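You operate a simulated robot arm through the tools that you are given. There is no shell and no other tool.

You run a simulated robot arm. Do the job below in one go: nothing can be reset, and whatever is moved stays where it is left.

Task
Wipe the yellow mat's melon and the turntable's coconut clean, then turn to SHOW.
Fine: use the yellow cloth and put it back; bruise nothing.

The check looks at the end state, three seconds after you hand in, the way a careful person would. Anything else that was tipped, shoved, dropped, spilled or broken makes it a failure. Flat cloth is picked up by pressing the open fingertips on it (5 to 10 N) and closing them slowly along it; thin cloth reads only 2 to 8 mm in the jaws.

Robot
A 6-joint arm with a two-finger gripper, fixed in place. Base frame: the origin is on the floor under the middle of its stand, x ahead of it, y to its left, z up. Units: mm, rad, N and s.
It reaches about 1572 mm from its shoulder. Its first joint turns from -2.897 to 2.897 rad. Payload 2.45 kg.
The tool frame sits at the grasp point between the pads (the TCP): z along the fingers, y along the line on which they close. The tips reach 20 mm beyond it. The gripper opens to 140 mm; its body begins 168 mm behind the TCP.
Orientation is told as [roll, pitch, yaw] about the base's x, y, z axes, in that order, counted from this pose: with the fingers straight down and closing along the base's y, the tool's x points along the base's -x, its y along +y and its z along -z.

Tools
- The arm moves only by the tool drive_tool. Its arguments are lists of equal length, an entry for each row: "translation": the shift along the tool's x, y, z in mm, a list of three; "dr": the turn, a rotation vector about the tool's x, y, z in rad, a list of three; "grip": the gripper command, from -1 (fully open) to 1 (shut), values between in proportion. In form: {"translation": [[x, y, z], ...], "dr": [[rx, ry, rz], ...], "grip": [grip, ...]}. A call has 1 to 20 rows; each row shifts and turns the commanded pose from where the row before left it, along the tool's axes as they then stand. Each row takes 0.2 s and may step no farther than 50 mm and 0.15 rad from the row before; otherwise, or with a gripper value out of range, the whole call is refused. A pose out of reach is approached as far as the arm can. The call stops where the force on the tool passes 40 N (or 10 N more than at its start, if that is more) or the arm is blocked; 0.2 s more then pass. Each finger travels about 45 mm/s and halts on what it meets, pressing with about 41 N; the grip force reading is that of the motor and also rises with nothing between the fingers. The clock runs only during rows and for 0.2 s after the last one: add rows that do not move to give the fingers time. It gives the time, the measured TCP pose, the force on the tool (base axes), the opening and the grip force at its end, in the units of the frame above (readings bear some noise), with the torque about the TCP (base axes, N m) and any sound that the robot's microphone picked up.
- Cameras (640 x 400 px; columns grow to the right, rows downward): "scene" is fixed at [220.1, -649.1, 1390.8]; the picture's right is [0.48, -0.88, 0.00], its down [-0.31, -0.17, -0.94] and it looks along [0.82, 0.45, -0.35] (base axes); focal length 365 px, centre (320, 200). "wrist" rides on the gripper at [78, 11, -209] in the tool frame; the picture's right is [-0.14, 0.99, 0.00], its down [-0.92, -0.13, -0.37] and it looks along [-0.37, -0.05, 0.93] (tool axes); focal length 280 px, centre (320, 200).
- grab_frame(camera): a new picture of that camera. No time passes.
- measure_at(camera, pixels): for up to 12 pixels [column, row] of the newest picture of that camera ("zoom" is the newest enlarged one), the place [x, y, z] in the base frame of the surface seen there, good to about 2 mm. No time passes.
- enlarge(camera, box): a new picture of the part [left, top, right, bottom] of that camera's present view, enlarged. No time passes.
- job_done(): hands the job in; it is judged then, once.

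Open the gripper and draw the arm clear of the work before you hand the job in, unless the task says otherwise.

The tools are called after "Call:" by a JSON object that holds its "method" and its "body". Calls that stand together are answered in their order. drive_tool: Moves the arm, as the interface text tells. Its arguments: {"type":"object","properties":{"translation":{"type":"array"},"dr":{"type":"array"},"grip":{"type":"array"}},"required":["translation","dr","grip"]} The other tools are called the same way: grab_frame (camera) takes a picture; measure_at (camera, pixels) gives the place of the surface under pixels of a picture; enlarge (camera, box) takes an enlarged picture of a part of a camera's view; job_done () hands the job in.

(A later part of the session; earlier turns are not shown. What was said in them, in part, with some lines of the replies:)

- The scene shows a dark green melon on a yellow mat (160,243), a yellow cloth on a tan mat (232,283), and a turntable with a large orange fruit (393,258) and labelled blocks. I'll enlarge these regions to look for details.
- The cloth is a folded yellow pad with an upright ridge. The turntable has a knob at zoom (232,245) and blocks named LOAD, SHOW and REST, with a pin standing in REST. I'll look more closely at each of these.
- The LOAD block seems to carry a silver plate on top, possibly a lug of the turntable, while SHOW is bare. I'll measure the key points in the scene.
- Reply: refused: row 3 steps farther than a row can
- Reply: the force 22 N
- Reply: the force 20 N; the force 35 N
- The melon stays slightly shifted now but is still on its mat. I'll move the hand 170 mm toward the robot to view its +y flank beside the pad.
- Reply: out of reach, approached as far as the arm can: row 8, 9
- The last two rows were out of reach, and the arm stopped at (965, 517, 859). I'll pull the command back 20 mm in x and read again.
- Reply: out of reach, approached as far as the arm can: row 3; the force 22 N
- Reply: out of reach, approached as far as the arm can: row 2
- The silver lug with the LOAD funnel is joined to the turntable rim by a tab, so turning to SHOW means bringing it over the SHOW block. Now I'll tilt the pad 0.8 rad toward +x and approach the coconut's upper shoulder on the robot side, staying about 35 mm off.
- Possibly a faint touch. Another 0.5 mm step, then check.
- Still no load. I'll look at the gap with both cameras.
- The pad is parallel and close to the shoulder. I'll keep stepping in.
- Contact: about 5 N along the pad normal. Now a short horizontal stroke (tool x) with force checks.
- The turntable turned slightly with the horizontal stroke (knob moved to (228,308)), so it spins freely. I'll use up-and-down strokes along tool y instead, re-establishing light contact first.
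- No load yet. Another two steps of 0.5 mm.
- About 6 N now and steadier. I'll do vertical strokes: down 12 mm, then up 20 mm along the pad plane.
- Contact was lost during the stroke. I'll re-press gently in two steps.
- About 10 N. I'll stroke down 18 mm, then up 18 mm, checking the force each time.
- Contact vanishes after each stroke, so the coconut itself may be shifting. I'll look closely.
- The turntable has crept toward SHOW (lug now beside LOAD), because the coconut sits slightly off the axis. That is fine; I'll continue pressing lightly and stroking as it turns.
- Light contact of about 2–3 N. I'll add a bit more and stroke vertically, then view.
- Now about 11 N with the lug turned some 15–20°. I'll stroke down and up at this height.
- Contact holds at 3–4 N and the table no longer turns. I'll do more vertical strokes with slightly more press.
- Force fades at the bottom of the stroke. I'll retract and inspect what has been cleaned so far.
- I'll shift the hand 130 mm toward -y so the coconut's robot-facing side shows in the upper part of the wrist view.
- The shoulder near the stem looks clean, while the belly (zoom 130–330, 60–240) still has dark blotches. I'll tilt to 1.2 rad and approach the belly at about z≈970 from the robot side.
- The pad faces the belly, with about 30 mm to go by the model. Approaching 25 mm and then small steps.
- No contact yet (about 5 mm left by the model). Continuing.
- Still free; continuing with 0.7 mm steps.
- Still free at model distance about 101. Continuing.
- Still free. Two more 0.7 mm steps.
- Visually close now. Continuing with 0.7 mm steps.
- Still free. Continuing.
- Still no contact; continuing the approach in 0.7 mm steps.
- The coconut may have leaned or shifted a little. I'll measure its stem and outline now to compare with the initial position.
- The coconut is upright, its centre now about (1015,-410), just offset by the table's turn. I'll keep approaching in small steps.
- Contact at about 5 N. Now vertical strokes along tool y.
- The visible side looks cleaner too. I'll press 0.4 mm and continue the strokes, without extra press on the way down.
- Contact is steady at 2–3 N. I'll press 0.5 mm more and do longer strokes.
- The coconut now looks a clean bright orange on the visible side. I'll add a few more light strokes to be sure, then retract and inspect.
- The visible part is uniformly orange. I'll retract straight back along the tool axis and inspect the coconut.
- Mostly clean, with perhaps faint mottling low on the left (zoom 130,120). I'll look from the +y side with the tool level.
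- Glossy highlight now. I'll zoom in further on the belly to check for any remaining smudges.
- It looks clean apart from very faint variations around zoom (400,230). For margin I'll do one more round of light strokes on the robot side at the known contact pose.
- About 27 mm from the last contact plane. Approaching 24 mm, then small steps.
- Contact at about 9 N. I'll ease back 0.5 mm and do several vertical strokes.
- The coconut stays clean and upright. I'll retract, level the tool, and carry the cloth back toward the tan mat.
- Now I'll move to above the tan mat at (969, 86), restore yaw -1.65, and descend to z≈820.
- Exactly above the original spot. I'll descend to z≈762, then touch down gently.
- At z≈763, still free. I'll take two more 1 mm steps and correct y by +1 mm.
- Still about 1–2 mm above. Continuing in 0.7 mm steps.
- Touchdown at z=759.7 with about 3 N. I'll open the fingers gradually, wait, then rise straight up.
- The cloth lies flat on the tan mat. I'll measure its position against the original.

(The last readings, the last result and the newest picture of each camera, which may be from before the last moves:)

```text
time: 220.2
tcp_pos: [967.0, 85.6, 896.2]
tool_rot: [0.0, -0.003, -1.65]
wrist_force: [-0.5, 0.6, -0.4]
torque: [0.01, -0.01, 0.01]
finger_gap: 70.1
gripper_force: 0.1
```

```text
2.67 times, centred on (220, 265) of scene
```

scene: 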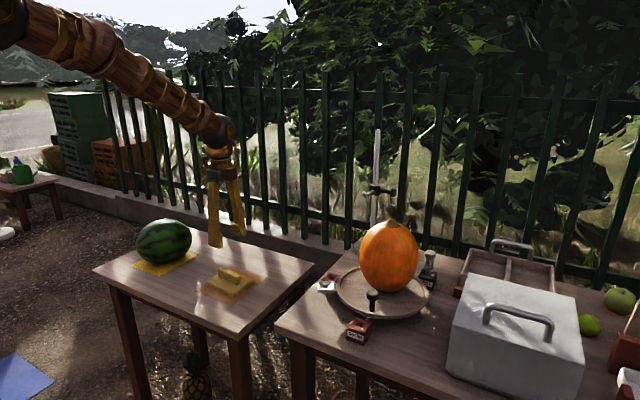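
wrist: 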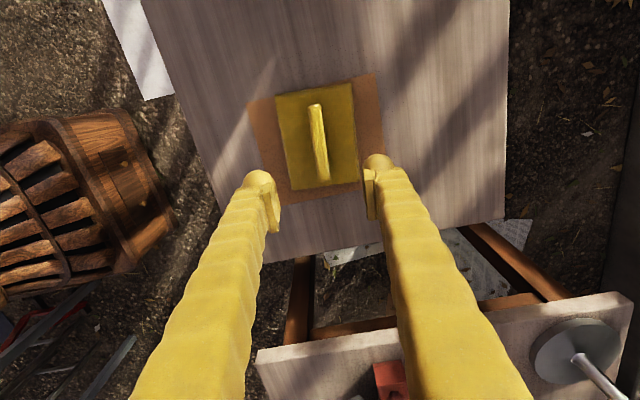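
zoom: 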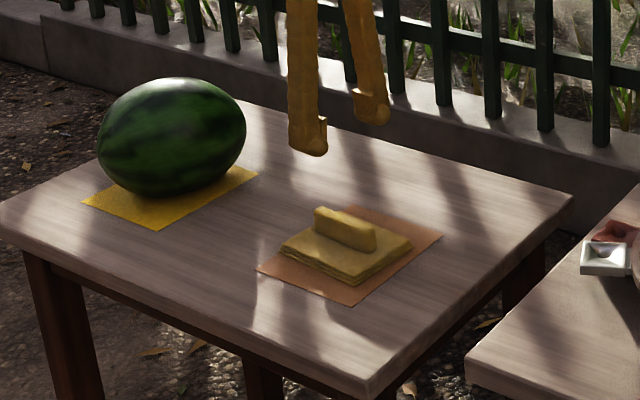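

The pad seems about 8–10 mm toward +y of its original spot, likely from slipping along the ridge. I'll measure the ridge ends and edges precisely.

Call:
{"method": "enlarge", "body": {"camera": "wrist", "box": [265, 70, 375, 200]}}

Call:
{"method": "measure_at", "body": {"camera": "zoom", "pixels": [[305, 113], [308, 120], [330, 345], [333, 335], [250, 78], [440, 55], [420, 350], [235, 365], [225, 85], [455, 45], [320, 230], [340, 60]]}}

```text
3.08 times, centred on (320, 135) of wrist
```

zoom: 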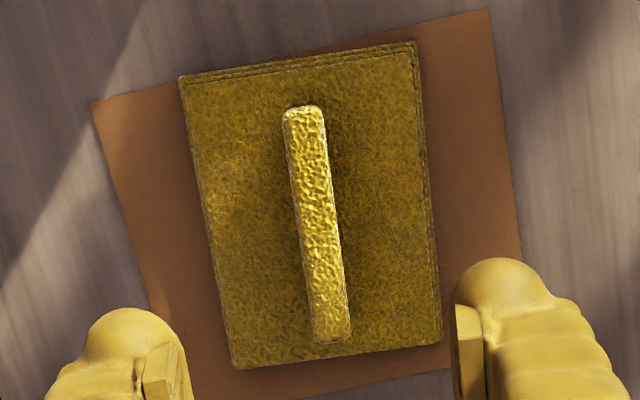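

```text
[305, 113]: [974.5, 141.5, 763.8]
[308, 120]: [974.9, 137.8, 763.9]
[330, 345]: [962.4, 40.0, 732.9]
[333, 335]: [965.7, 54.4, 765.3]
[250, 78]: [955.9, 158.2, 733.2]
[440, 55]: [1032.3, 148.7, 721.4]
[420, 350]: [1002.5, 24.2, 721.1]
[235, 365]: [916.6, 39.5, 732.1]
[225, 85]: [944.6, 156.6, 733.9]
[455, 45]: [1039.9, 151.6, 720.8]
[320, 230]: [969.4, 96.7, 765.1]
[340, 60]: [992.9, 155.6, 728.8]
```

The cloth lies fully within the mat, 8 mm from its first spot, which is good. Now for the turntable: I'll rise and move above it, opening the view to measure the knob, lug and SHOW block.

Call:
{"method": "drive_tool", "body": {"translation": [[0, 0, -46], [0, 0, -46], [0, 0, -46], [0, 0, -46], [-44.9, -7.1, 0], [-44.9, -7.1, 0], [-44.9, -7.1, 0], [-44.9, -7.1, 0], [-44.9, -7.1, 0], [-44.9, -7.1, 0], [-44.9, -7.1, 0], [-44.9, -7.1, 0], [-44.9, -7.1, 0], [-44.9, -7.1, 0], [-44.9, -7.1, 0], [0, 0, 0]], "dr": [[0, 0, 0], [0, 0, 0], [0, 0, 0], [0, 0, 0], [0, 0, 0], [0, 0, 0], [0, 0, 0], [0, 0, 0], [0, 0, 0], [0, 0, 0], [0, 0, 0], [0, 0, 0], [0, 0, 0], [0, 0, 0], [0, 0, 0], [0, 0, 0]], "grip": [0, 0, 0, 0, 0, 0, 0, 0, 0, 0, 0, 0, 0, 0, 0, 0]}}

Call:
{"method": "drive_tool", "body": {"translation": [[0, 0, 0], [0, 0, 0], [0, 0, 0], [0, 0, 0], [0, 0, 0], [0, 0, 0], [0, 0, 0], [0, 0, 0], [0, 0, 0], [0, 0, 0], [0, 0, 0], [0, 0, 0], [0, 0, 0]], "dr": [[0, 0, -0.149], [0, 0, -0.149], [0, 0, -0.149], [0, 0, -0.149], [0, 0, -0.149], [0, 0, -0.149], [0, 0, -0.149], [0, 0, -0.149], [0, 0, -0.149], [0, 0, -0.149], [0, 0, -0.149], [0, 0, -0.149], [0, 0, 0]], "grip": [-0.2, -0.4, -0.6, -0.8, -1, -1, -1, -1, -1, -1, -1, -1, -1]}}

Call:
{"method": "grab_frame", "body": {"camera": "wrist"}}

Call:
{"method": "enlarge", "body": {"camera": "wrist", "box": [220, 120, 420, 320]}}

```text
time: 223.6
tcp_pos: [853.1, -401.1, 1077.8]
tool_rot: [-0.001, -0.003, -1.653]
wrist_force: [-0.4, 0.5, -0.6]
torque: [0.03, 0.03, 0.02]
finger_gap: 69.8
gripper_force: 0.0
```

```text
time: 226.4
tcp_pos: [851.0, -399.5, 1080.8]
tool_rot: [-0.002, 0.0, 0.139]
wrist_force: [-0.5, -0.3, 0.2]
torque: [0.02, -0.01, 0.01]
finger_gap: 140.1
gripper_force: 0.1
```

```text
taken
```

wrist: 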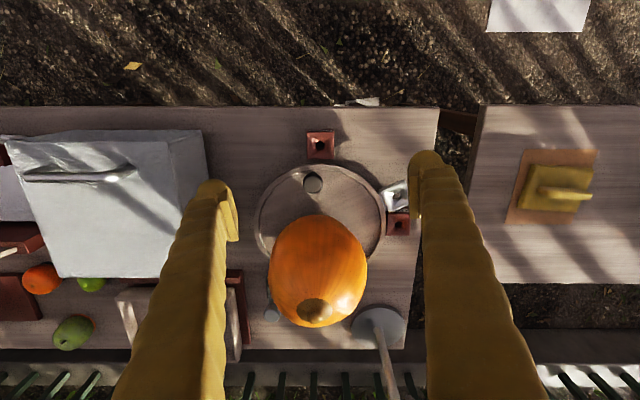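

```text
2.00 times, centred on (320, 220) of wrist
```

zoom: 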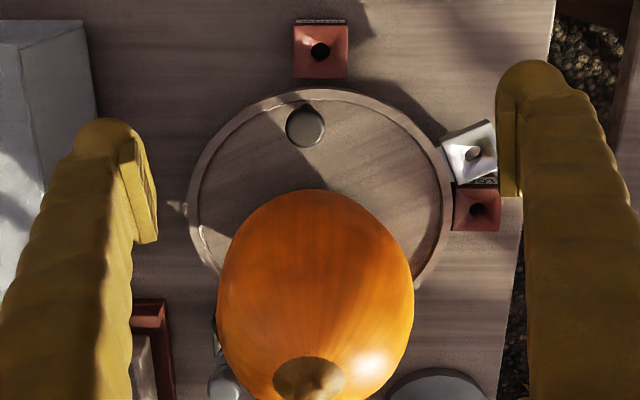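

A clear view: lug at zoom (472,152), LOAD hole (478,208), SHOW hole (320,50) and knob (305,125). I'll measure these and the rim precisely.

Call:
{"method": "enlarge", "body": {"camera": "wrist", "box": [240, 120, 420, 260]}}

Call:
{"method": "measure_at", "body": {"camera": "zoom", "pixels": [[320, 88], [300, 88], [340, 88], [320, 70], [320, 108], [505, 212], [490, 190], [530, 190], [540, 225], [500, 240], [510, 280], [508, 275]]}}

Call:
{"method": "measure_at", "body": {"camera": "zoom", "pixels": [[304, 180], [304, 165], [304, 195], [285, 180], [322, 180], [320, 135], [200, 200], [173, 260], [440, 185], [475, 240], [480, 290], [175, 300]]}}

```text
2.86 times, centred on (330, 190) of wrist
```

zoom: 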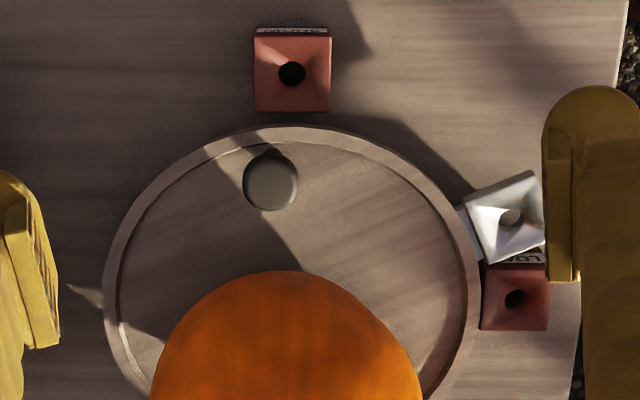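

```text
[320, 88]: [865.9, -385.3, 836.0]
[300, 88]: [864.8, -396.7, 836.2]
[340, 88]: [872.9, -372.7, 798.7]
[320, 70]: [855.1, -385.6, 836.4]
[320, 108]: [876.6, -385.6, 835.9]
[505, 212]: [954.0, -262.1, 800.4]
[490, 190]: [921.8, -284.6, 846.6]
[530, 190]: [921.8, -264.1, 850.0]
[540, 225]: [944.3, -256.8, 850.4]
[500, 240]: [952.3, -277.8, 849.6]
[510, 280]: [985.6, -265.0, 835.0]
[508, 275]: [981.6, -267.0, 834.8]
```

```text
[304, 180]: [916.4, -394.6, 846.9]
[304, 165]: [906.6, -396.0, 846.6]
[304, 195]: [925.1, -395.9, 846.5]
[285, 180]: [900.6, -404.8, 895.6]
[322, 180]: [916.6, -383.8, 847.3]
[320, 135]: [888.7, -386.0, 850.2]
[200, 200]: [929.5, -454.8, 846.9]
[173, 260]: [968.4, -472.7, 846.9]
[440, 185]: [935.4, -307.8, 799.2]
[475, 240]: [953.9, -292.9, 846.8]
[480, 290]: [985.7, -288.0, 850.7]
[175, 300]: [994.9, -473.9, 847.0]
```

I'll measure the corners of the SHOW block, LOAD block, lug and knob head in this same zoom for accurate centres.

Call:
{"method": "measure_at", "body": {"camera": "zoom", "pixels": [[259, 40], [326, 40], [327, 106], [259, 107], [291, 55], [310, 73], [291, 92], [272, 73], [270, 165], [270, 200], [252, 183], [290, 183]]}}

Call:
{"method": "measure_at", "body": {"camera": "zoom", "pixels": [[468, 208], [526, 177], [541, 241], [491, 258], [497, 215], [525, 212], [508, 200], [512, 235], [487, 325], [545, 325], [487, 272], [545, 275]]}}

Call:
{"method": "measure_at", "body": {"camera": "zoom", "pixels": [[120, 230], [108, 280], [150, 180], [200, 145], [260, 132], [330, 132], [400, 160], [445, 200], [472, 250], [478, 310], [115, 330], [130, 365]]}}

```text
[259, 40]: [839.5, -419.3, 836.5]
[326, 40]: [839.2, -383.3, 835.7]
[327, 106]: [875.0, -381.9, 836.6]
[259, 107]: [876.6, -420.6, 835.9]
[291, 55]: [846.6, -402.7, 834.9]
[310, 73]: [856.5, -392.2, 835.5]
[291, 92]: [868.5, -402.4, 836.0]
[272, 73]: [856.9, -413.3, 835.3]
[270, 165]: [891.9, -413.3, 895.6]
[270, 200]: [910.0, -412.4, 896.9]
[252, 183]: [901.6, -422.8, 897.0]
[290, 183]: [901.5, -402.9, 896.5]
```

```text
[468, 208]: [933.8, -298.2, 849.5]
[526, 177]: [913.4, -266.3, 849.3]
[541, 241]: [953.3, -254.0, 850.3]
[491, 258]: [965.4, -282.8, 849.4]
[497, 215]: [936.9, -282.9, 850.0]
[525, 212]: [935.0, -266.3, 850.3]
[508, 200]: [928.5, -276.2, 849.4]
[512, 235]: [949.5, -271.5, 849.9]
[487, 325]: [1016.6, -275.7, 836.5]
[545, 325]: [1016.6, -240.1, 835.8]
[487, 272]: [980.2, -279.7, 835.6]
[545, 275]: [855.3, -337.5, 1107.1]
```

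```text
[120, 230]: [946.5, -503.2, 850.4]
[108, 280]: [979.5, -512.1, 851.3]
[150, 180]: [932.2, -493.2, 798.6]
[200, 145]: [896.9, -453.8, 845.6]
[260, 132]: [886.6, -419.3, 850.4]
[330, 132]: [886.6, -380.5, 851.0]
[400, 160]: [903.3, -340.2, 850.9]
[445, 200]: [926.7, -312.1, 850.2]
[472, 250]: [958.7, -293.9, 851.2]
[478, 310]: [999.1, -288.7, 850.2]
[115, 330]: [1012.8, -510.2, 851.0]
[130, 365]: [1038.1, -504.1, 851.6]
```

The centre works out at (998.4,-400.6), with SHOW exactly at 180°, LOAD at 90° and the lug now at about 115°. The knob is at (901,-413), angle 187°, so it must go to about 253°, i.e. (970,-494). I'll check the clearance to the silver box.

Call:
{"method": "measure_at", "body": {"camera": "wrist", "pixels": [[205, 135], [208, 180], [195, 165], [165, 270], [170, 200], [120, 170], [235, 290], [236, 340], [272, 315], [125, 290], [180, 140], [150, 275]]}}

```text
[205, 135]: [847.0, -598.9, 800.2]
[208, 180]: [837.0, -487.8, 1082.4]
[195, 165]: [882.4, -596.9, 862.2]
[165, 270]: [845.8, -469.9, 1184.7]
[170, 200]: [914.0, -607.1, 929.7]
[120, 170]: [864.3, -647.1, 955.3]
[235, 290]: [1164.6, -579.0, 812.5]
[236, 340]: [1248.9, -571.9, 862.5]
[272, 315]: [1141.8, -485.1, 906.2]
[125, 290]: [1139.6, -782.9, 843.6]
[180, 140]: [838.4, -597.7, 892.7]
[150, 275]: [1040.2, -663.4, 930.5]
```

The box top is at z≈930 and y≤-597, so it's clear of the planned path. I'll move above the knob (901,-413), narrow the fingers to about 60 mm, and descend to z≈925.

Call:
{"method": "drive_tool", "body": {"translation": [[-23.8, -10.1, 0], [-23.8, -10.1, 0], [0, 0, 0], [0, 0, 0], [0, 0, 0], [0, 0, 40], [0, 0, 40], [0, 0, 40], [0, 0, 35], [0, 0, 0], [0, 0, 0]], "dr": [[0, 0, 0], [0, 0, 0], [0, 0, 0], [0, 0, 0], [0, 0, 0], [0, 0, 0], [0, 0, 0], [0, 0, 0], [0, 0, 0], [0, 0, 0], [0, 0, 0]], "grip": [-0.8, -0.6, -0.4, -0.2, 0, 0.143, 0.143, 0.143, 0.143, 0.143, 0.143]}}

Call:
{"method": "grab_frame", "body": {"camera": "wrist"}}

Call:
{"method": "enlarge", "body": {"camera": "wrist", "box": [220, 100, 420, 300]}}

Call:
{"method": "enlarge", "body": {"camera": "scene", "box": [310, 170, 460, 340]}}

```text
time: 228.8
tcp_pos: [899.0, -416.0, 921.5]
tool_rot: [-0.001, 0.001, 0.138]
wrist_force: [-0.2, -0.2, 0.2]
torque: [-0.01, 0.02, -0.01]
finger_gap: 59.8
gripper_force: 0.1
```

```text
taken
```

wrist: 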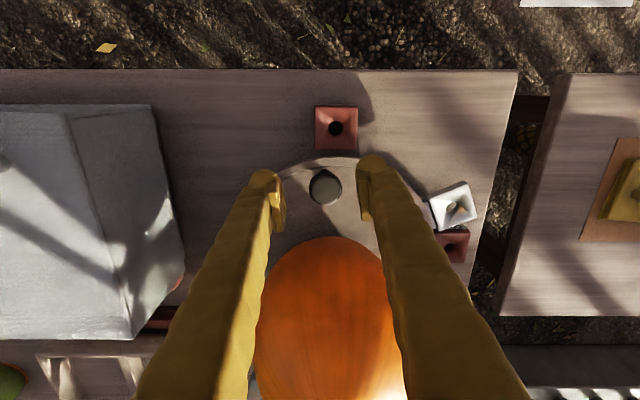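

```text
2.00 times, centred on (320, 200) of wrist
```

zoom: 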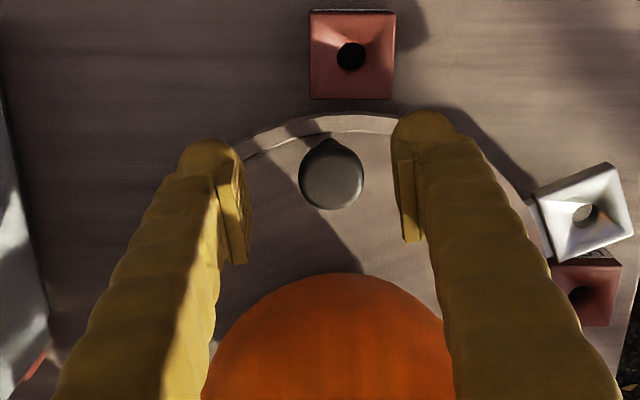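

```text
2.35 times, centred on (385, 255) of scene
```

zoom: 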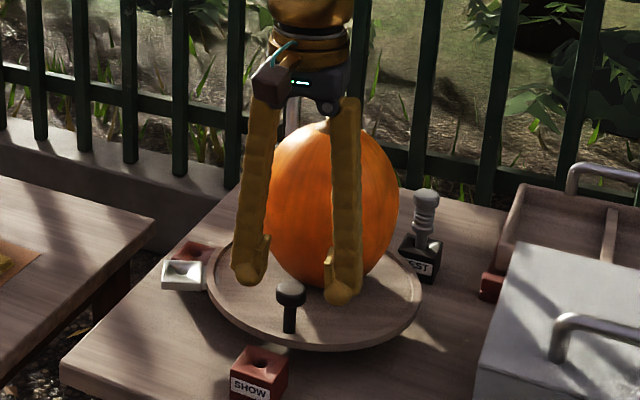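

The knob sits centred between the fingers. I'll correct by (+2,+3) mm and descend to z≈887, then narrow the gap to about 36 mm so it cages the knob loosely.

Call:
{"method": "drive_tool", "body": {"translation": [[-2.4, 2.7, 10], [0, 0, 15], [0, 0, 9], [0, 0, 0], [0, 0, 0]], "dr": [[0, 0, 0], [0, 0, 0], [0, 0, 0], [0, 0, 0], [0, 0, 0]], "grip": [0.143, 0.143, 0.143, 0.143, 0.143]}}

Call:
{"method": "drive_tool", "body": {"translation": [[0, 0, 0], [0, 0, 0], [0, 0, 0], [0, 0, 0], [0, 0, 0]], "dr": [[0, 0, 0], [0, 0, 0], [0, 0, 0], [0, 0, 0], [0, 0, 0]], "grip": [0.2, 0.3, 0.4, 0.45, 0.45]}}

Call:
{"method": "grab_frame", "body": {"camera": "wrist"}}

Call:
{"method": "enlarge", "body": {"camera": "scene", "box": [330, 220, 430, 330]}}

```text
time: 230.0
tcp_pos: [900.0, -412.7, 889.6]
tool_rot: [-0.002, -0.001, 0.138]
wrist_force: [1.6, -0.4, 0.0]
torque: [-0.03, -0.01, -0.01]
finger_gap: 59.8
gripper_force: 0.0
```

```text
time: 231.2
tcp_pos: [898.8, -412.4, 889.4]
tool_rot: [-0.004, -0.001, 0.137]
wrist_force: [-0.6, -0.3, -0.2]
torque: [-0.01, -0.01, 0.01]
finger_gap: 38.4
gripper_force: 0.1
```

```text
taken
```

wrist: 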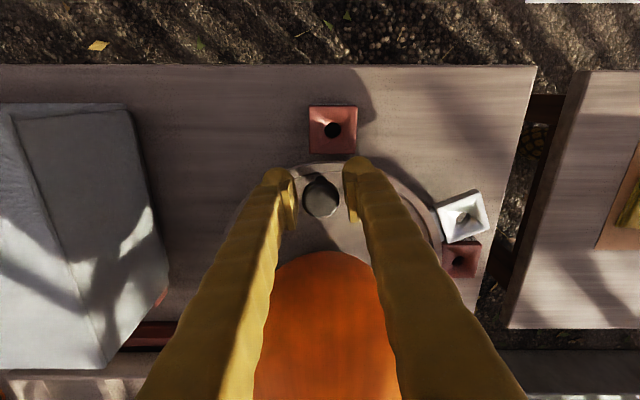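

```text
3.64 times, centred on (380, 275) of scene
```

zoom: 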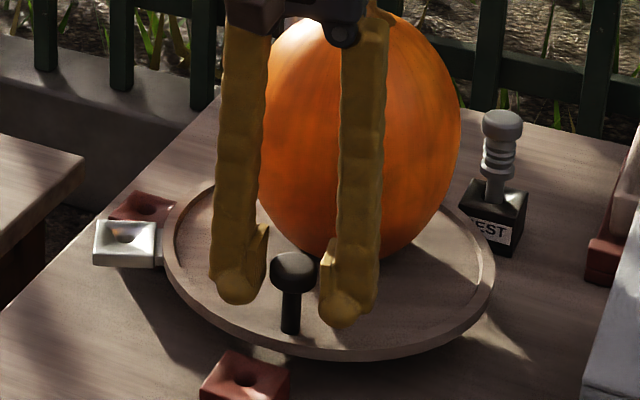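

The knob is caged loosely between the pads. I'll swing it counter-clockwise along the arc around (998.4,-400.6) with matching yaw, first 0.4 rad.

Call:
{"method": "drive_tool", "body": {"translation": [[-0.08, -3.93, 0], [-0.08, -3.93, 0], [-0.08, -3.93, 0], [-0.08, -3.93, 0], [-0.08, -3.93, 0], [-0.08, -3.93, 0], [-0.08, -3.93, 0], [-0.08, -3.93, 0], [-0.08, -3.93, 0], [-0.08, -3.93, 0], [0, 0, 0]], "dr": [[0, 0, -0.04], [0, 0, -0.04], [0, 0, -0.04], [0, 0, -0.04], [0, 0, -0.04], [0, 0, -0.04], [0, 0, -0.04], [0, 0, -0.04], [0, 0, -0.04], [0, 0, -0.04], [0, 0, 0]], "grip": [0.45, 0.45, 0.45, 0.45, 0.45, 0.45, 0.45, 0.45, 0.45, 0.45, 0.45]}}

Call:
{"method": "enlarge", "body": {"camera": "scene", "box": [320, 210, 440, 340]}}

Call:
{"method": "grab_frame", "body": {"camera": "wrist"}}

```text
time: 233.6
tcp_pos: [916.2, -448.0, 891.1]
tool_rot: [-0.002, 0.0, 0.537]
wrist_force: [-0.3, 0.0, -0.4]
torque: [-0.01, 0.01, -0.01]
finger_gap: 38.7
gripper_force: 0.1
```

```text
3.08 times, centred on (380, 275) of scene
```

zoom: 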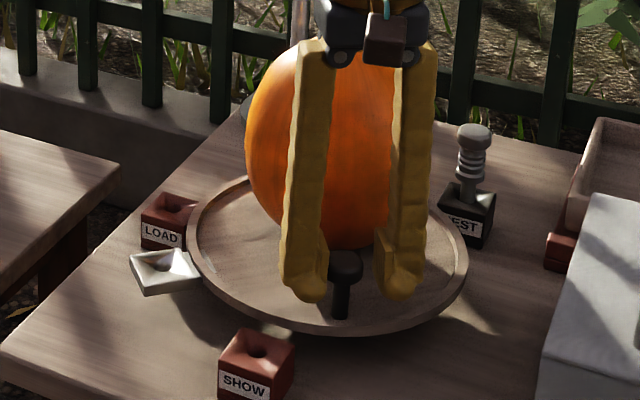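

```text
taken
```

wrist: 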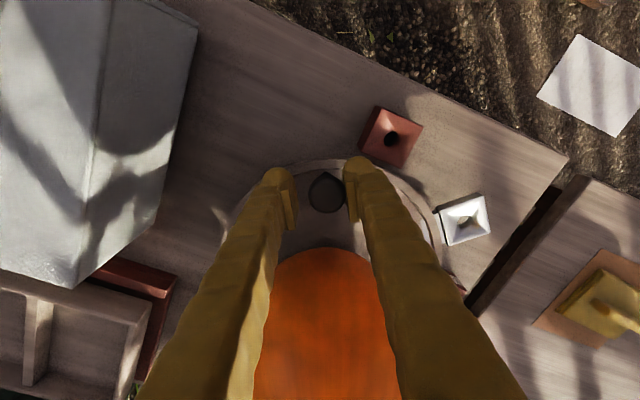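

The table follows smoothly with no force. Continuing another 0.4 rad, nudging outward 3 mm to keep the radius.

Call:
{"method": "drive_tool", "body": {"translation": [[0.22, -3.93, 0], [0.22, -3.93, 0], [0.22, -3.93, 0], [0.22, -3.93, 0], [0.22, -3.93, 0], [0.22, -3.93, 0], [0.22, -3.93, 0], [0.22, -3.93, 0], [0.22, -3.93, 0], [0.22, -3.93, 0], [0, 0, 0]], "dr": [[0, 0, -0.04], [0, 0, -0.04], [0, 0, -0.04], [0, 0, -0.04], [0, 0, -0.04], [0, 0, -0.04], [0, 0, -0.04], [0, 0, -0.04], [0, 0, -0.04], [0, 0, -0.04], [0, 0, 0]], "grip": [0.45, 0.45, 0.45, 0.45, 0.45, 0.45, 0.45, 0.45, 0.45, 0.45, 0.45]}}

Call:
{"method": "enlarge", "body": {"camera": "scene", "box": [320, 210, 440, 340]}}

Call:
{"method": "grab_frame", "body": {"camera": "wrist"}}

```text
time: 236.0
tcp_pos: [939.9, -478.8, 891.1]
tool_rot: [-0.002, -0.001, 0.94]
wrist_force: [1.0, -0.6, 0.3]
torque: [0.01, 0.02, 0.04]
finger_gap: 38.5
gripper_force: 0.2
```

```text
3.08 times, centred on (380, 275) of scene
```

zoom: 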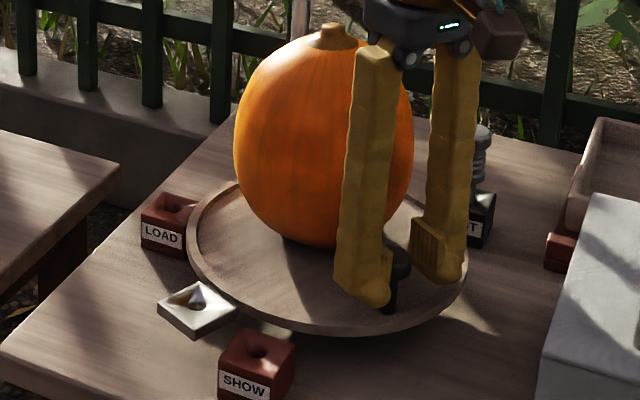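

```text
taken
```

wrist: 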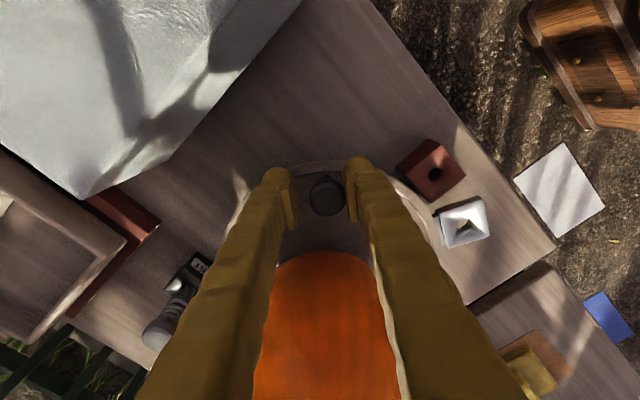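

The lug is nearing SHOW. I'll measure the lug and knob to compute the remaining angle.

Call:
{"method": "enlarge", "body": {"camera": "wrist", "box": [290, 120, 510, 270]}}

Call:
{"method": "measure_at", "body": {"camera": "zoom", "pixels": [[425, 270], [490, 250], [568, 225], [575, 310], [455, 335], [525, 280], [540, 265], [505, 300], [85, 220], [110, 220], [135, 225], [110, 190]]}}

```text
2.67 times, centred on (400, 195) of wrist
```

zoom: 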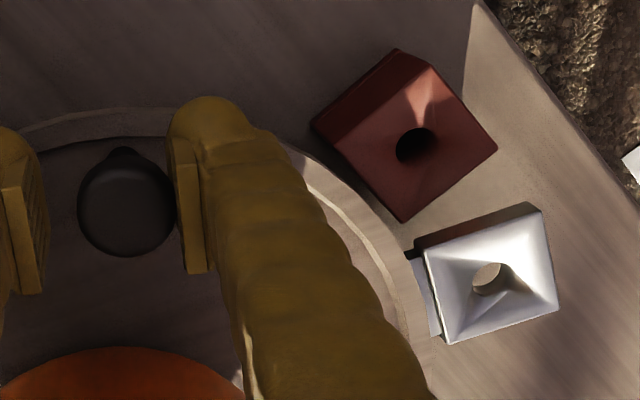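

```text
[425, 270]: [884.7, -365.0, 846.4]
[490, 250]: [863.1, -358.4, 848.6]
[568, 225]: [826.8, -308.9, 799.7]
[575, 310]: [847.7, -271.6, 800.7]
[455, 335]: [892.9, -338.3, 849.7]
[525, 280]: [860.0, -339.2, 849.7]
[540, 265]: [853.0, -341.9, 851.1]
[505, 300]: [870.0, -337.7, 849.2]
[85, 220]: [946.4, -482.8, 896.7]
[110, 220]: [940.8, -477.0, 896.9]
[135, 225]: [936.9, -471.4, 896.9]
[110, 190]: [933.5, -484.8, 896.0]
```

The lug is at 158° and the knob at 230°, so about 22° remain. I'll advance 0.32 rad more and then measure again.

Call:
{"method": "drive_tool", "body": {"translation": [[0.0, -3.93, 0], [0.0, -3.93, 0], [0.0, -3.93, 0], [0.0, -3.93, 0], [0.0, -3.93, 0], [0.0, -3.93, 0], [0.0, -3.93, 0], [0.0, -3.93, 0], [0, 0, 0], [0, 0, 0]], "dr": [[0, 0, -0.04], [0, 0, -0.04], [0, 0, -0.04], [0, 0, -0.04], [0, 0, -0.04], [0, 0, -0.04], [0, 0, -0.04], [0, 0, -0.04], [0, 0, 0], [0, 0, 0]], "grip": [0.45, 0.45, 0.45, 0.45, 0.45, 0.45, 0.45, 0.45, 0.45, 0.45]}}

Call:
{"method": "grab_frame", "body": {"camera": "wrist"}}

Call:
{"method": "enlarge", "body": {"camera": "wrist", "box": [290, 120, 510, 270]}}

Call:
{"method": "measure_at", "body": {"camera": "zoom", "pixels": [[430, 260], [480, 230], [540, 230], [540, 300], [460, 320], [500, 280], [520, 260], [480, 300], [110, 220], [135, 225], [110, 190], [85, 220]]}}

```text
time: 238.2
tcp_pos: [966.8, -492.9, 891.4]
tool_rot: [0.0, 0.001, 1.259]
wrist_force: [-0.6, -0.1, -0.2]
torque: [-0.02, 0.0, -0.02]
finger_gap: 38.8
gripper_force: 0.3
```

```text
taken
```

wrist: 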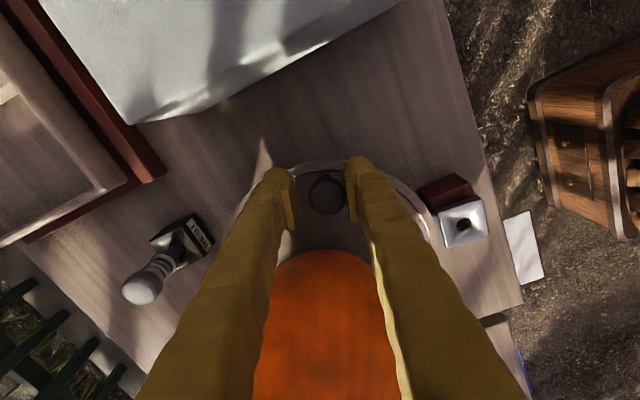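

```text
2.67 times, centred on (400, 195) of wrist
```

zoom: 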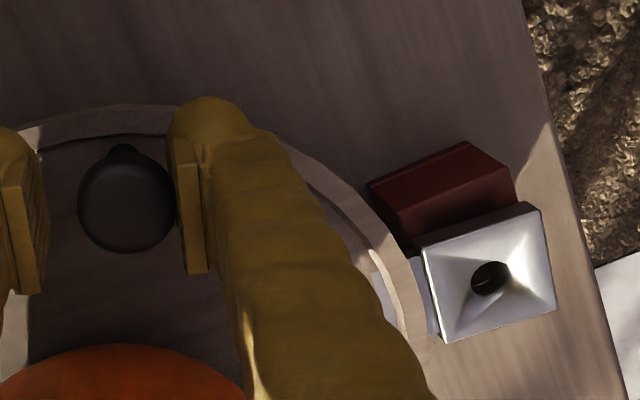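

```text
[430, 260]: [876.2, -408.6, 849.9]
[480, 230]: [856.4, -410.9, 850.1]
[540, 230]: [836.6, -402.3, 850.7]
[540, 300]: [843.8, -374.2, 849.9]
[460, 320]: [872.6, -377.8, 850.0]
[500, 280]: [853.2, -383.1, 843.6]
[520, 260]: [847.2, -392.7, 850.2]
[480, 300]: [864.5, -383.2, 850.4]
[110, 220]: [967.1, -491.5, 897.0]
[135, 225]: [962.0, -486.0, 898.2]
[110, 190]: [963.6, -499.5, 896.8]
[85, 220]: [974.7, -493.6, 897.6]
```

The lug is at 176.1°, so 3.9° remain. I'll push another 0.055 rad slowly and re-measure.

Call:
{"method": "drive_tool", "body": {"translation": [[0, -2, 0], [0, -2, 0], [0, -1.4, 0], [0, 0, 0], [0, 0, 0]], "dr": [[0, 0, -0.02], [0, 0, -0.02], [0, 0, -0.015], [0, 0, 0], [0, 0, 0]], "grip": [0.45, 0.45, 0.45, 0.45, 0.45]}}

Call:
{"method": "grab_frame", "body": {"camera": "wrist"}}

Call:
{"method": "enlarge", "body": {"camera": "wrist", "box": [410, 150, 510, 260]}}

Call:
{"method": "measure_at", "body": {"camera": "zoom", "pixels": [[220, 180], [400, 130], [440, 300], [260, 350], [270, 240], [400, 220], [320, 170], [340, 310], [200, 130], [330, 60], [400, 90], [310, 250]]}}

```text
time: 239.4
tcp_pos: [973.5, -494.6, 891.1]
tool_rot: [-0.001, 0.002, 1.312]
wrist_force: [-0.6, -0.1, 0.2]
torque: [-0.04, 0.01, 0.0]
finger_gap: 38.5
gripper_force: 0.1
```

```text
taken
```

wrist: 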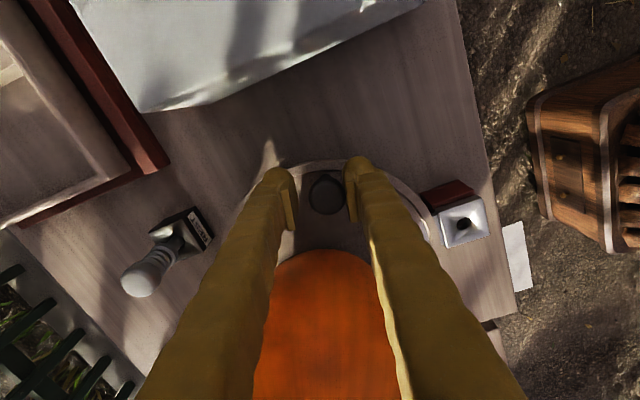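

```text
3.64 times, centred on (460, 205) of wrist
```

zoom: 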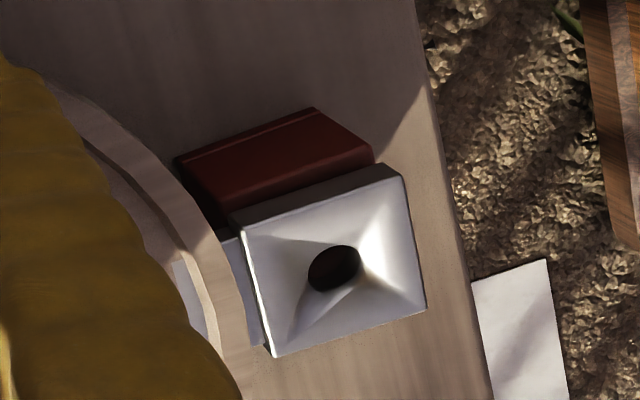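

```text
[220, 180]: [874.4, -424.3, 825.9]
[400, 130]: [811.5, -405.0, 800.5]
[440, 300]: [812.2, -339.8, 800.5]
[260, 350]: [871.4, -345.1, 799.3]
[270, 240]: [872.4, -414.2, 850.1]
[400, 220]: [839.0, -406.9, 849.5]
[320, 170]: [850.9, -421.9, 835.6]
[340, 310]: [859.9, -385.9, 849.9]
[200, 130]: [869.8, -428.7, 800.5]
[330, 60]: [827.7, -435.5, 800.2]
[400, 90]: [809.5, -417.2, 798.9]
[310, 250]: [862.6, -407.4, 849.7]
```

The lug centre is now at (858.2,-400.1), angle 179.8°, right over the SHOW hole (857,-402). I'll open the fingers a little wider and lift straight up.

Call:
{"method": "drive_tool", "body": {"translation": [[0, 0, 0], [0, 0, 0], [0, 0, 0], [0, 0, 0]], "dr": [[0, 0, 0], [0, 0, 0], [0, 0, 0], [0, 0, 0]], "grip": [0.35, 0.25, 0.143, 0.143]}}

Call:
{"method": "drive_tool", "body": {"translation": [[0, 0, -10], [0, 0, -25], [0, 0, -40], [0, 0, -45], [0, 0, -45], [0, 0, -45], [0, 0, 0], [0, 0, 0]], "dr": [[0, 0, 0], [0, 0, 0], [0, 0, 0], [0, 0, 0], [0, 0, 0], [0, 0, 0], [0, 0, 0], [0, 0, 0]], "grip": [0.143, 0.143, 0.143, 0.143, 0.143, 0.143, 0.143, 0.143]}}

Call:
{"method": "grab_frame", "body": {"camera": "wrist"}}

Call:
{"method": "grab_frame", "body": {"camera": "scene"}}

```text
time: 240.4
tcp_pos: [972.5, -495.0, 891.9]
tool_rot: [0.0, 0.001, 1.315]
wrist_force: [0.3, -0.1, 0.1]
torque: [0.01, 0.01, -0.02]
finger_gap: 59.9
gripper_force: 0.0
```

```text
time: 242.2
tcp_pos: [970.3, -494.7, 1100.9]
tool_rot: [0.0, 0.004, 1.312]
wrist_force: [0.1, 0.5, -0.1]
torque: [-0.01, 0.02, -0.01]
finger_gap: 60.2
gripper_force: 0.1
```

```text
taken
```

wrist: 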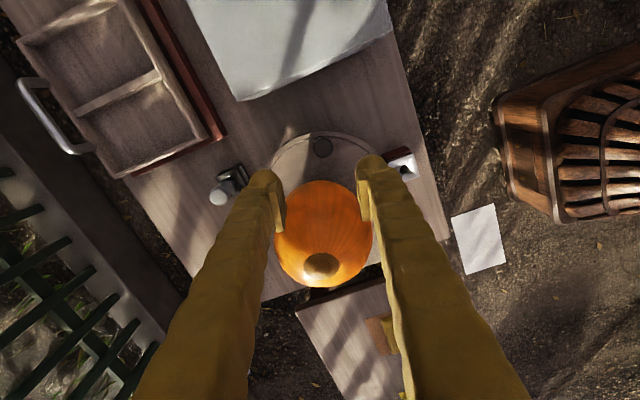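

```text
taken
```

scene: 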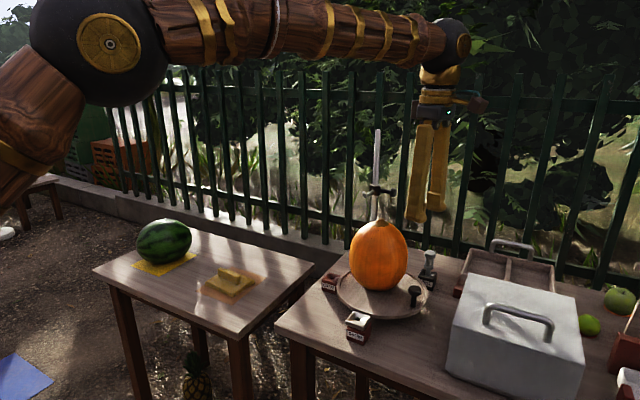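

The lug now sits over SHOW in the scene view. I'll enlarge to verify alignment, the coconut, the melon and the cloth.

Call:
{"method": "enlarge", "body": {"camera": "scene", "box": [320, 215, 440, 350]}}

Call:
{"method": "enlarge", "body": {"camera": "scene", "box": [110, 200, 280, 310]}}

Call:
{"method": "drive_tool", "body": {"translation": [[20, 40, 0], [20, 40, 0], [10, 42, 0], [0, 45, 0], [0, 0, 0], [0, 0, 0], [0, 0, 0], [0, 0, 0], [0, 0, 0], [0, 0, 0], [0, 0, 0], [0, 0, 0], [0, 0, 0], [0, 0, 0]], "dr": [[0, 0, 0], [0, 0, 0], [0, 0, 0], [0, 0, 0], [0, 0, 0.14], [0, 0, 0.14], [0, 0, 0.14], [0, 0, 0.14], [0, 0, 0.14], [0, 0, 0.14], [0, 0, 0.14], [0, 0, 0.14], [0, 0, 0.14], [0, 0, 0]], "grip": [0, -0.2, -0.4, -0.6, -0.8, -1, -1, -1, -1, -1, -1, -1, -1, -1]}}

Call:
{"method": "grab_frame", "body": {"camera": "wrist"}}

```text
2.96 times, centred on (380, 282) of scene
```

zoom: 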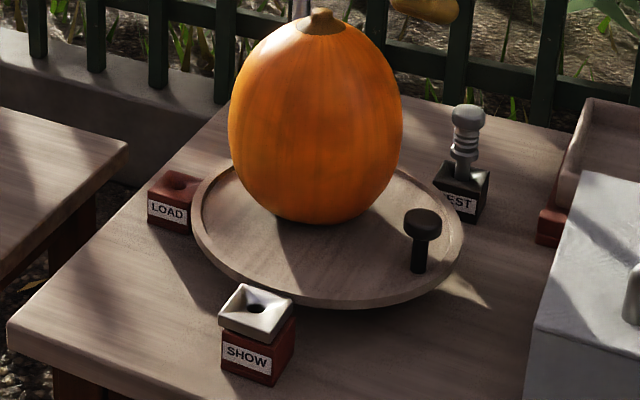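

```text
3.64 times, centred on (195, 255) of scene
```

zoom: 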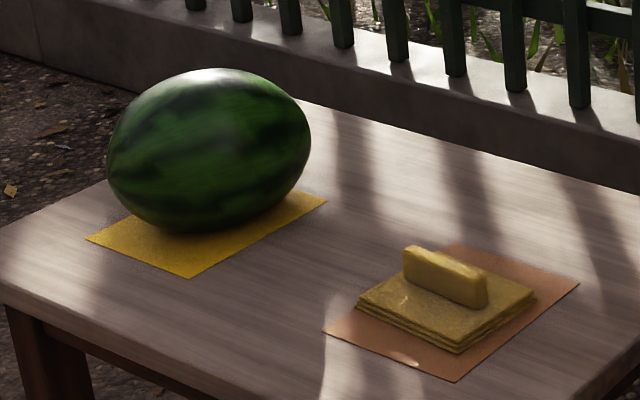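

```text
time: 245.2
tcp_pos: [798.4, -500.2, 1100.3]
tool_rot: [-0.002, -0.002, 0.051]
wrist_force: [-0.3, -0.3, 0.3]
torque: [0.0, -0.02, -0.04]
finger_gap: 139.9
gripper_force: 0.0
```

```text
taken
```

wrist: 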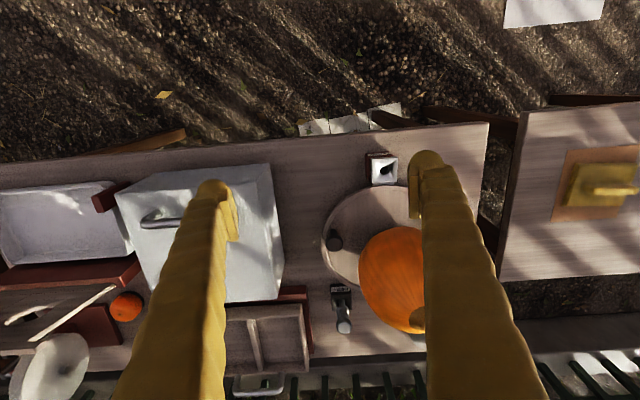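

SHOW is nicely aligned. I'll check the lug from above and look closely at the coconut's newly visible side for any residue.

Call:
{"method": "enlarge", "body": {"camera": "wrist", "box": [350, 140, 420, 200]}}

Call:
{"method": "measure_at", "body": {"camera": "zoom", "pixels": [[220, 120], [400, 110], [410, 270], [235, 285], [320, 130], [320, 270], [250, 200], [390, 190], [160, 110], [340, 90], [180, 260], [320, 190]]}}

Call:
{"method": "enlarge", "body": {"camera": "scene", "box": [345, 215, 415, 300]}}

```text
6.67 times, centred on (385, 170) of wrist
```

zoom: 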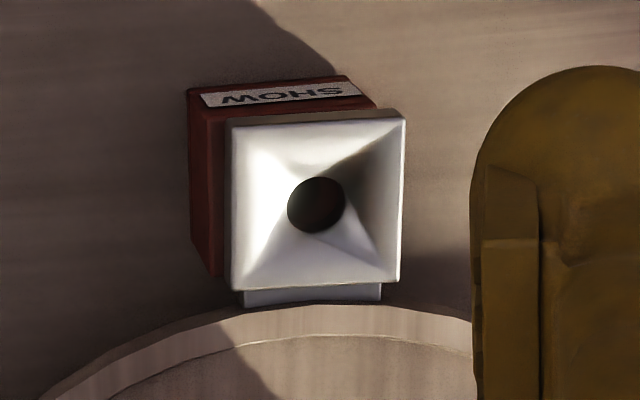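

```text
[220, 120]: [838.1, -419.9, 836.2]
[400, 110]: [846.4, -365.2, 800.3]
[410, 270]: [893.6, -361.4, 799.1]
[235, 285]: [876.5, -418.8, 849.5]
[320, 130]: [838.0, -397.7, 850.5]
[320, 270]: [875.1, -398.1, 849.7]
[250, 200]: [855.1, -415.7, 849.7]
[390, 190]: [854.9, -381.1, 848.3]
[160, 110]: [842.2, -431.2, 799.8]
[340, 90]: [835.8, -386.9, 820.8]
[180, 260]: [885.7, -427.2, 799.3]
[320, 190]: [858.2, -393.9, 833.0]
```

```text
4.71 times, centred on (380, 258) of scene
```

zoom: 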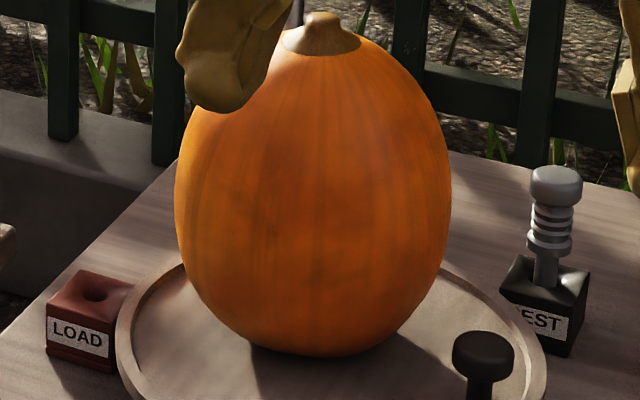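

The lug centre (856.8,-399.1) sits within 2 mm of the SHOW block centre, under 1° off. To be sure the coconut is fully clean, I'll take a close-up with the wrist camera.

Call:
{"method": "drive_tool", "body": {"translation": [[0, 42, 0], [0, 42, 0], [0, 0, 0], [0, 0, 0], [0, 0, 0], [0, 0, 0], [-20, 0, 35], [-20, 0, 35], [0, 0, 0], [0, 0, 0]], "dr": [[0, 0, 0], [0, 0, 0], [0, -0.125, 0], [0, -0.125, 0], [0, -0.125, 0], [0, -0.125, 0], [0, 0, 0], [0, 0, 0], [0, 0, 0], [0, 0, 0]], "grip": [-1, -1, -1, -1, -1, -1, -1, -1, -1, -1]}}

Call:
{"method": "grab_frame", "body": {"camera": "wrist"}}

Call:
{"method": "enlarge", "body": {"camera": "wrist", "box": [240, 110, 420, 300]}}

```text
time: 247.4
tcp_pos: [862.2, -412.8, 1057.2]
tool_rot: [0.0, -0.502, 0.053]
wrist_force: [-0.2, 0.9, 0.6]
torque: [-0.01, -0.01, -0.02]
finger_gap: 140.0
gripper_force: 0.0
```

```text
taken
```

wrist: 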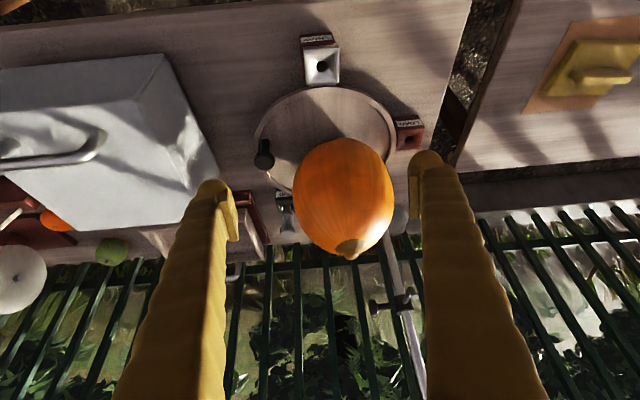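

```text
2.11 times, centred on (330, 205) of wrist
```

zoom: 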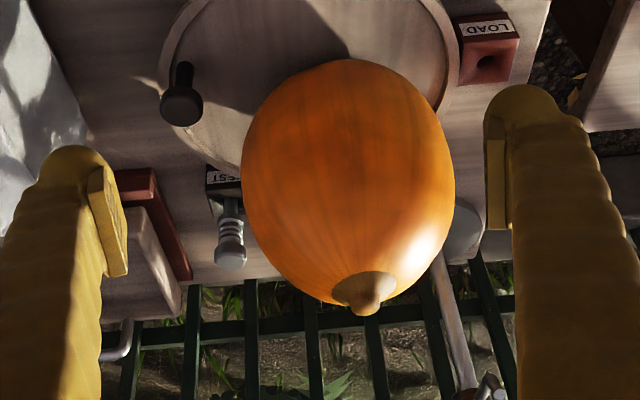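

Call:
{"method": "enlarge", "body": {"camera": "wrist", "box": [285, 130, 400, 265]}}

Call:
{"method": "enlarge", "body": {"camera": "scene", "box": [130, 215, 200, 275]}}

```text
2.96 times, centred on (342, 198) of wrist
```

zoom: 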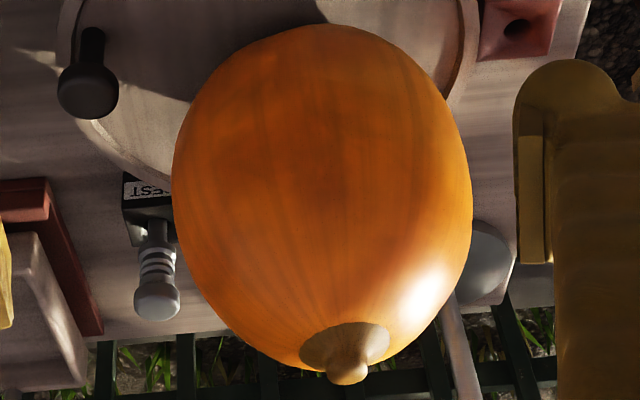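

```text
6.67 times, centred on (165, 245) of scene
```

zoom: 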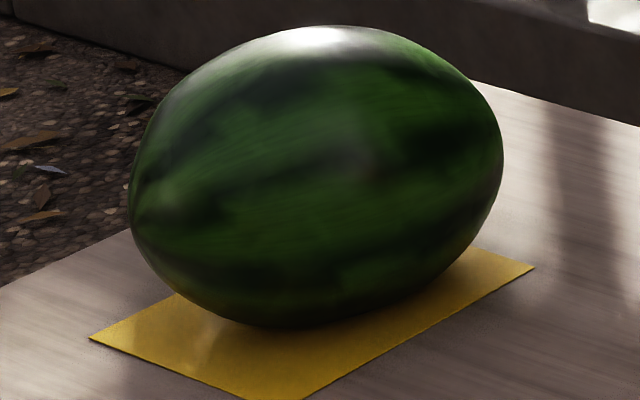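

The coconut shows only natural orange streaks. The melon has a soft pale spot at zoom (350,165), so I'll take a close-up of its -y side with the wrist camera.

Call:
{"method": "drive_tool", "body": {"translation": [[0, 46, 0], [0, 46, 0], [0, 46, 0], [0, 46, 0], [0, 46, 0], [0, 46, 0], [0, 46, 0], [0, 46, 0], [0, 46, 0], [0, 46, 0], [0, 46, 0], [0, 46, 0], [0, 46, 0], [0, 0, 0]], "dr": [[0, 0, 0], [0, 0, 0], [0, 0, 0], [0, 0, 0], [0, 0, 0], [0, 0, 0], [0, 0, 0], [0, 0, 0], [0, 0, 0], [0, 0, 0], [0, 0, 0], [0, 0, 0], [0, 0, 0], [0, 0, 0]], "grip": [-1, -1, -1, -1, -1, -1, -1, -1, -1, -1, -1, -1, -1, -1]}}

Call:
{"method": "drive_tool", "body": {"translation": [[0, 0, 0], [0, 0, 0], [0, 0, 0], [0, 0, 0], [0, 0, 0], [-5.1, 12.7, 30], [-5.1, 12.7, 30], [0, 0, 0], [0, 0, 0]], "dr": [[-0.067, 0, -0.123], [-0.067, 0, -0.123], [-0.067, 0, -0.123], [-0.067, 0, -0.123], [-0.067, 0, -0.123], [0, 0, 0], [0, 0, 0], [0, 0, 0], [0, 0, 0]], "grip": [-1, -1, -1, -1, -1, -1, -1, -1, -1]}}

Call:
{"method": "grab_frame", "body": {"camera": "wrist"}}

Call:
{"method": "enlarge", "body": {"camera": "wrist", "box": [240, 110, 420, 300]}}

```text
time: 250.4
tcp_pos: [830.2, 190.6, 1059.1]
tool_rot: [-0.002, -0.501, 0.055]
wrist_force: [-0.1, 0.6, -0.5]
torque: [0.0, -0.01, 0.04]
finger_gap: 139.9
gripper_force: 0.1
```

```text
time: 252.4
tcp_pos: [840.5, 231.0, 1007.8]
tool_rot: [-0.003, -0.499, 0.752]
wrist_force: [-0.5, 0.6, 0.3]
torque: [0.02, -0.01, 0.0]
finger_gap: 140.2
gripper_force: 0.0
```

```text
taken
```

wrist: 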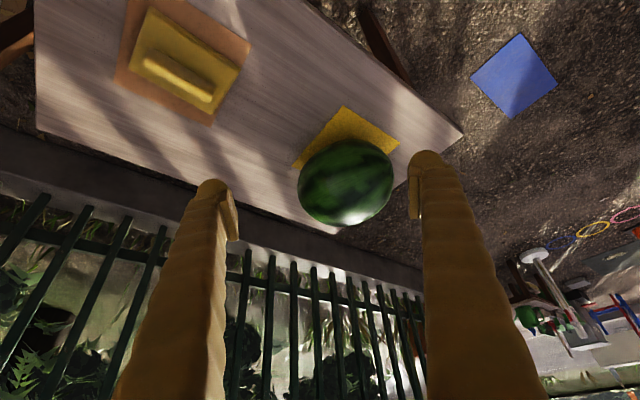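

```text
2.11 times, centred on (330, 205) of wrist
```

zoom: 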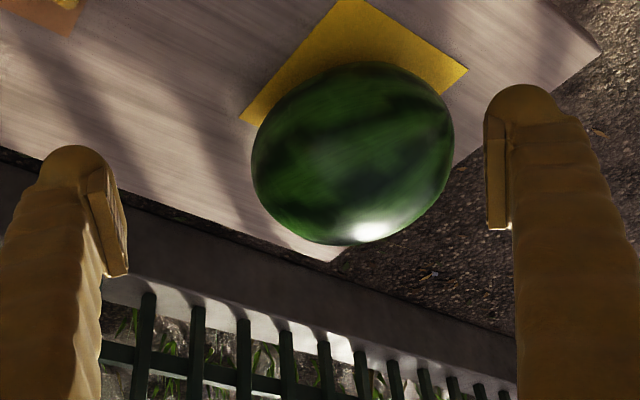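

From this side the melon is clean and glossy. One more enlargement to check for marks and its place on the mat.

Call:
{"method": "enlarge", "body": {"camera": "wrist", "box": [290, 130, 400, 235]}}

Call:
{"method": "measure_at", "body": {"camera": "wrist", "pixels": [[342, 110], [398, 145], [296, 165], [345, 180], [300, 185], [390, 185], [345, 145], [350, 220], [195, 125], [165, 60], [150, 20], [230, 70]]}}

```text
3.81 times, centred on (345, 182) of wrist
```

zoom: 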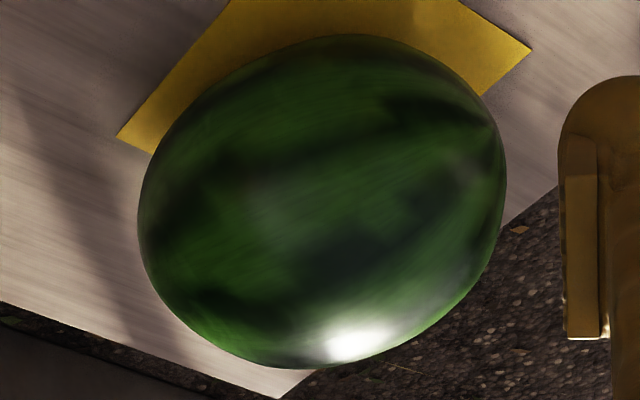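

```text
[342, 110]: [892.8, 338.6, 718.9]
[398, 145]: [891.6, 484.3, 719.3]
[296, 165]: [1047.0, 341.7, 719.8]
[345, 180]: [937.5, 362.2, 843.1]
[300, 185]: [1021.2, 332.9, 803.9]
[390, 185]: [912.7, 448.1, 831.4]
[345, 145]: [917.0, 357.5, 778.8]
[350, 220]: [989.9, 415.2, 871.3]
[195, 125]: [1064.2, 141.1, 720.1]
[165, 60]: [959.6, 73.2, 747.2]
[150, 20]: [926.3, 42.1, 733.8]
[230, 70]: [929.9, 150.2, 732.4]
```

Everything looks right: melon clean on its mat, cloth on the tan mat, coconut clean, lug on SHOW. I'll draw the arm up and back, clear of the work.

Call:
{"method": "drive_tool", "body": {"translation": [[0, 0, -45], [0, 0, -45], [0, 0, -45], [0, 0, -45], [30, 0, -30], [0, 0, 0], [0, 0, 0]], "dr": [[0, 0, 0], [0, 0, 0], [0, 0, 0], [0, 0, 0], [0, 0, 0], [0, 0, 0], [0, 0, 0]], "grip": [-1, -1, -1, -1, -1, -1, -1]}}

Call:
{"method": "grab_frame", "body": {"camera": "scene"}}

Call:
{"method": "enlarge", "body": {"camera": "scene", "box": [300, 200, 460, 350]}}

```text
time: 254.0
tcp_pos: [746.7, 142.9, 1180.2]
tool_rot: [-0.001, -0.5, 0.754]
wrist_force: [0.4, 0.3, -0.3]
torque: [-0.01, 0.02, 0.02]
finger_gap: 140.3
gripper_force: 0.0
```

```text
taken
```

scene: 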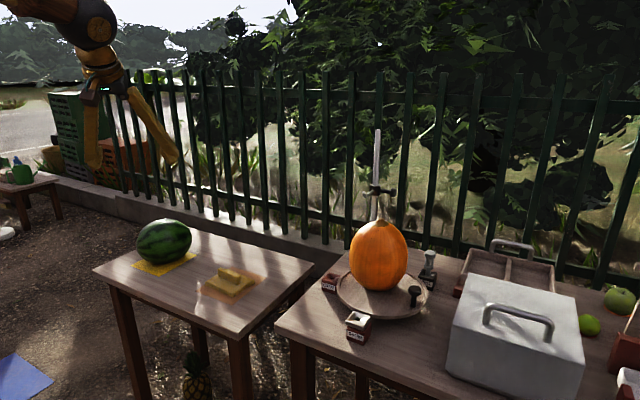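

```text
2.67 times, centred on (380, 275) of scene
```

zoom: 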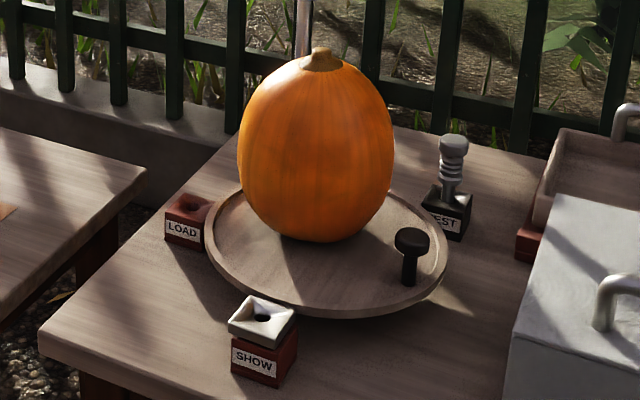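

The arm is clear and the lug sits over SHOW. One last close look at the coconut's faint mottling before handing in.

Call:
{"method": "enlarge", "body": {"camera": "scene", "box": [350, 225, 410, 290]}}

```text
6.15 times, centred on (380, 258) of scene
```

zoom: 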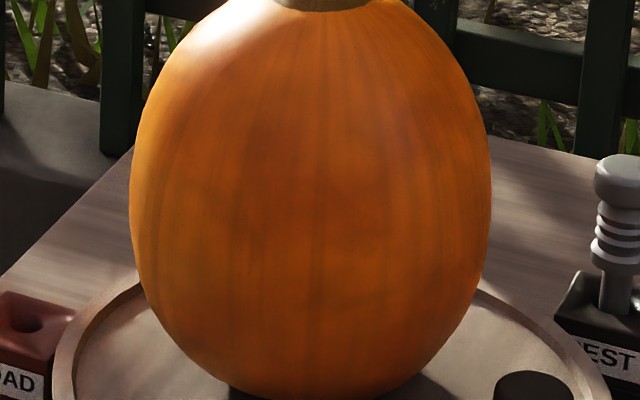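

The skin shows only its natural reddish streaks, with no grey film left, and the specular sheen is crisp. The melon and coconut are clean, the cloth is back on its mat, and the turntable is at SHOW with the gripper open and clear, so I hand in.

Call:
{"method": "job_done", "body": {}}

```text
The job is handed in.
```

I wiped the melon and the coconut clean, put the yellow cloth back on its tan mat, and turned the turntable to SHOW. The job is handed in. The one thing that could count against it is bruising, because I pressed harder than I meant to a few times.

- **Bruising:** While wiping the melon, the force reached about 34 N once and a bit over 20 N on two other strokes. I backed off after the 34 N press and one of the others. The close-ups show no mark on either fruit. The coconut never saw more than about 11 N.
- **Melon:** It is clean and glossy on every side I could see. It rolled slightly under the pad and now sits a little off its starting spot, but still on the yellow mat.
- **Coconut:** The grey film is gone and only its natural streaks remain. It is upright, and it is still slightly off-centre on the turntable, as it was at the start.
- **Cloth:** It lies flat and fully on the mat, about 8 mm from where it started.
- **Turntable:** The turntable's pin-hole plate sits over the SHOW block, about 1° short of exact alignment. I left the loose pin in REST, because the task did not ask for the table to be locked.

The gripper is open and the arm is clear of the work. Nothing else was knocked or moved that I could see.
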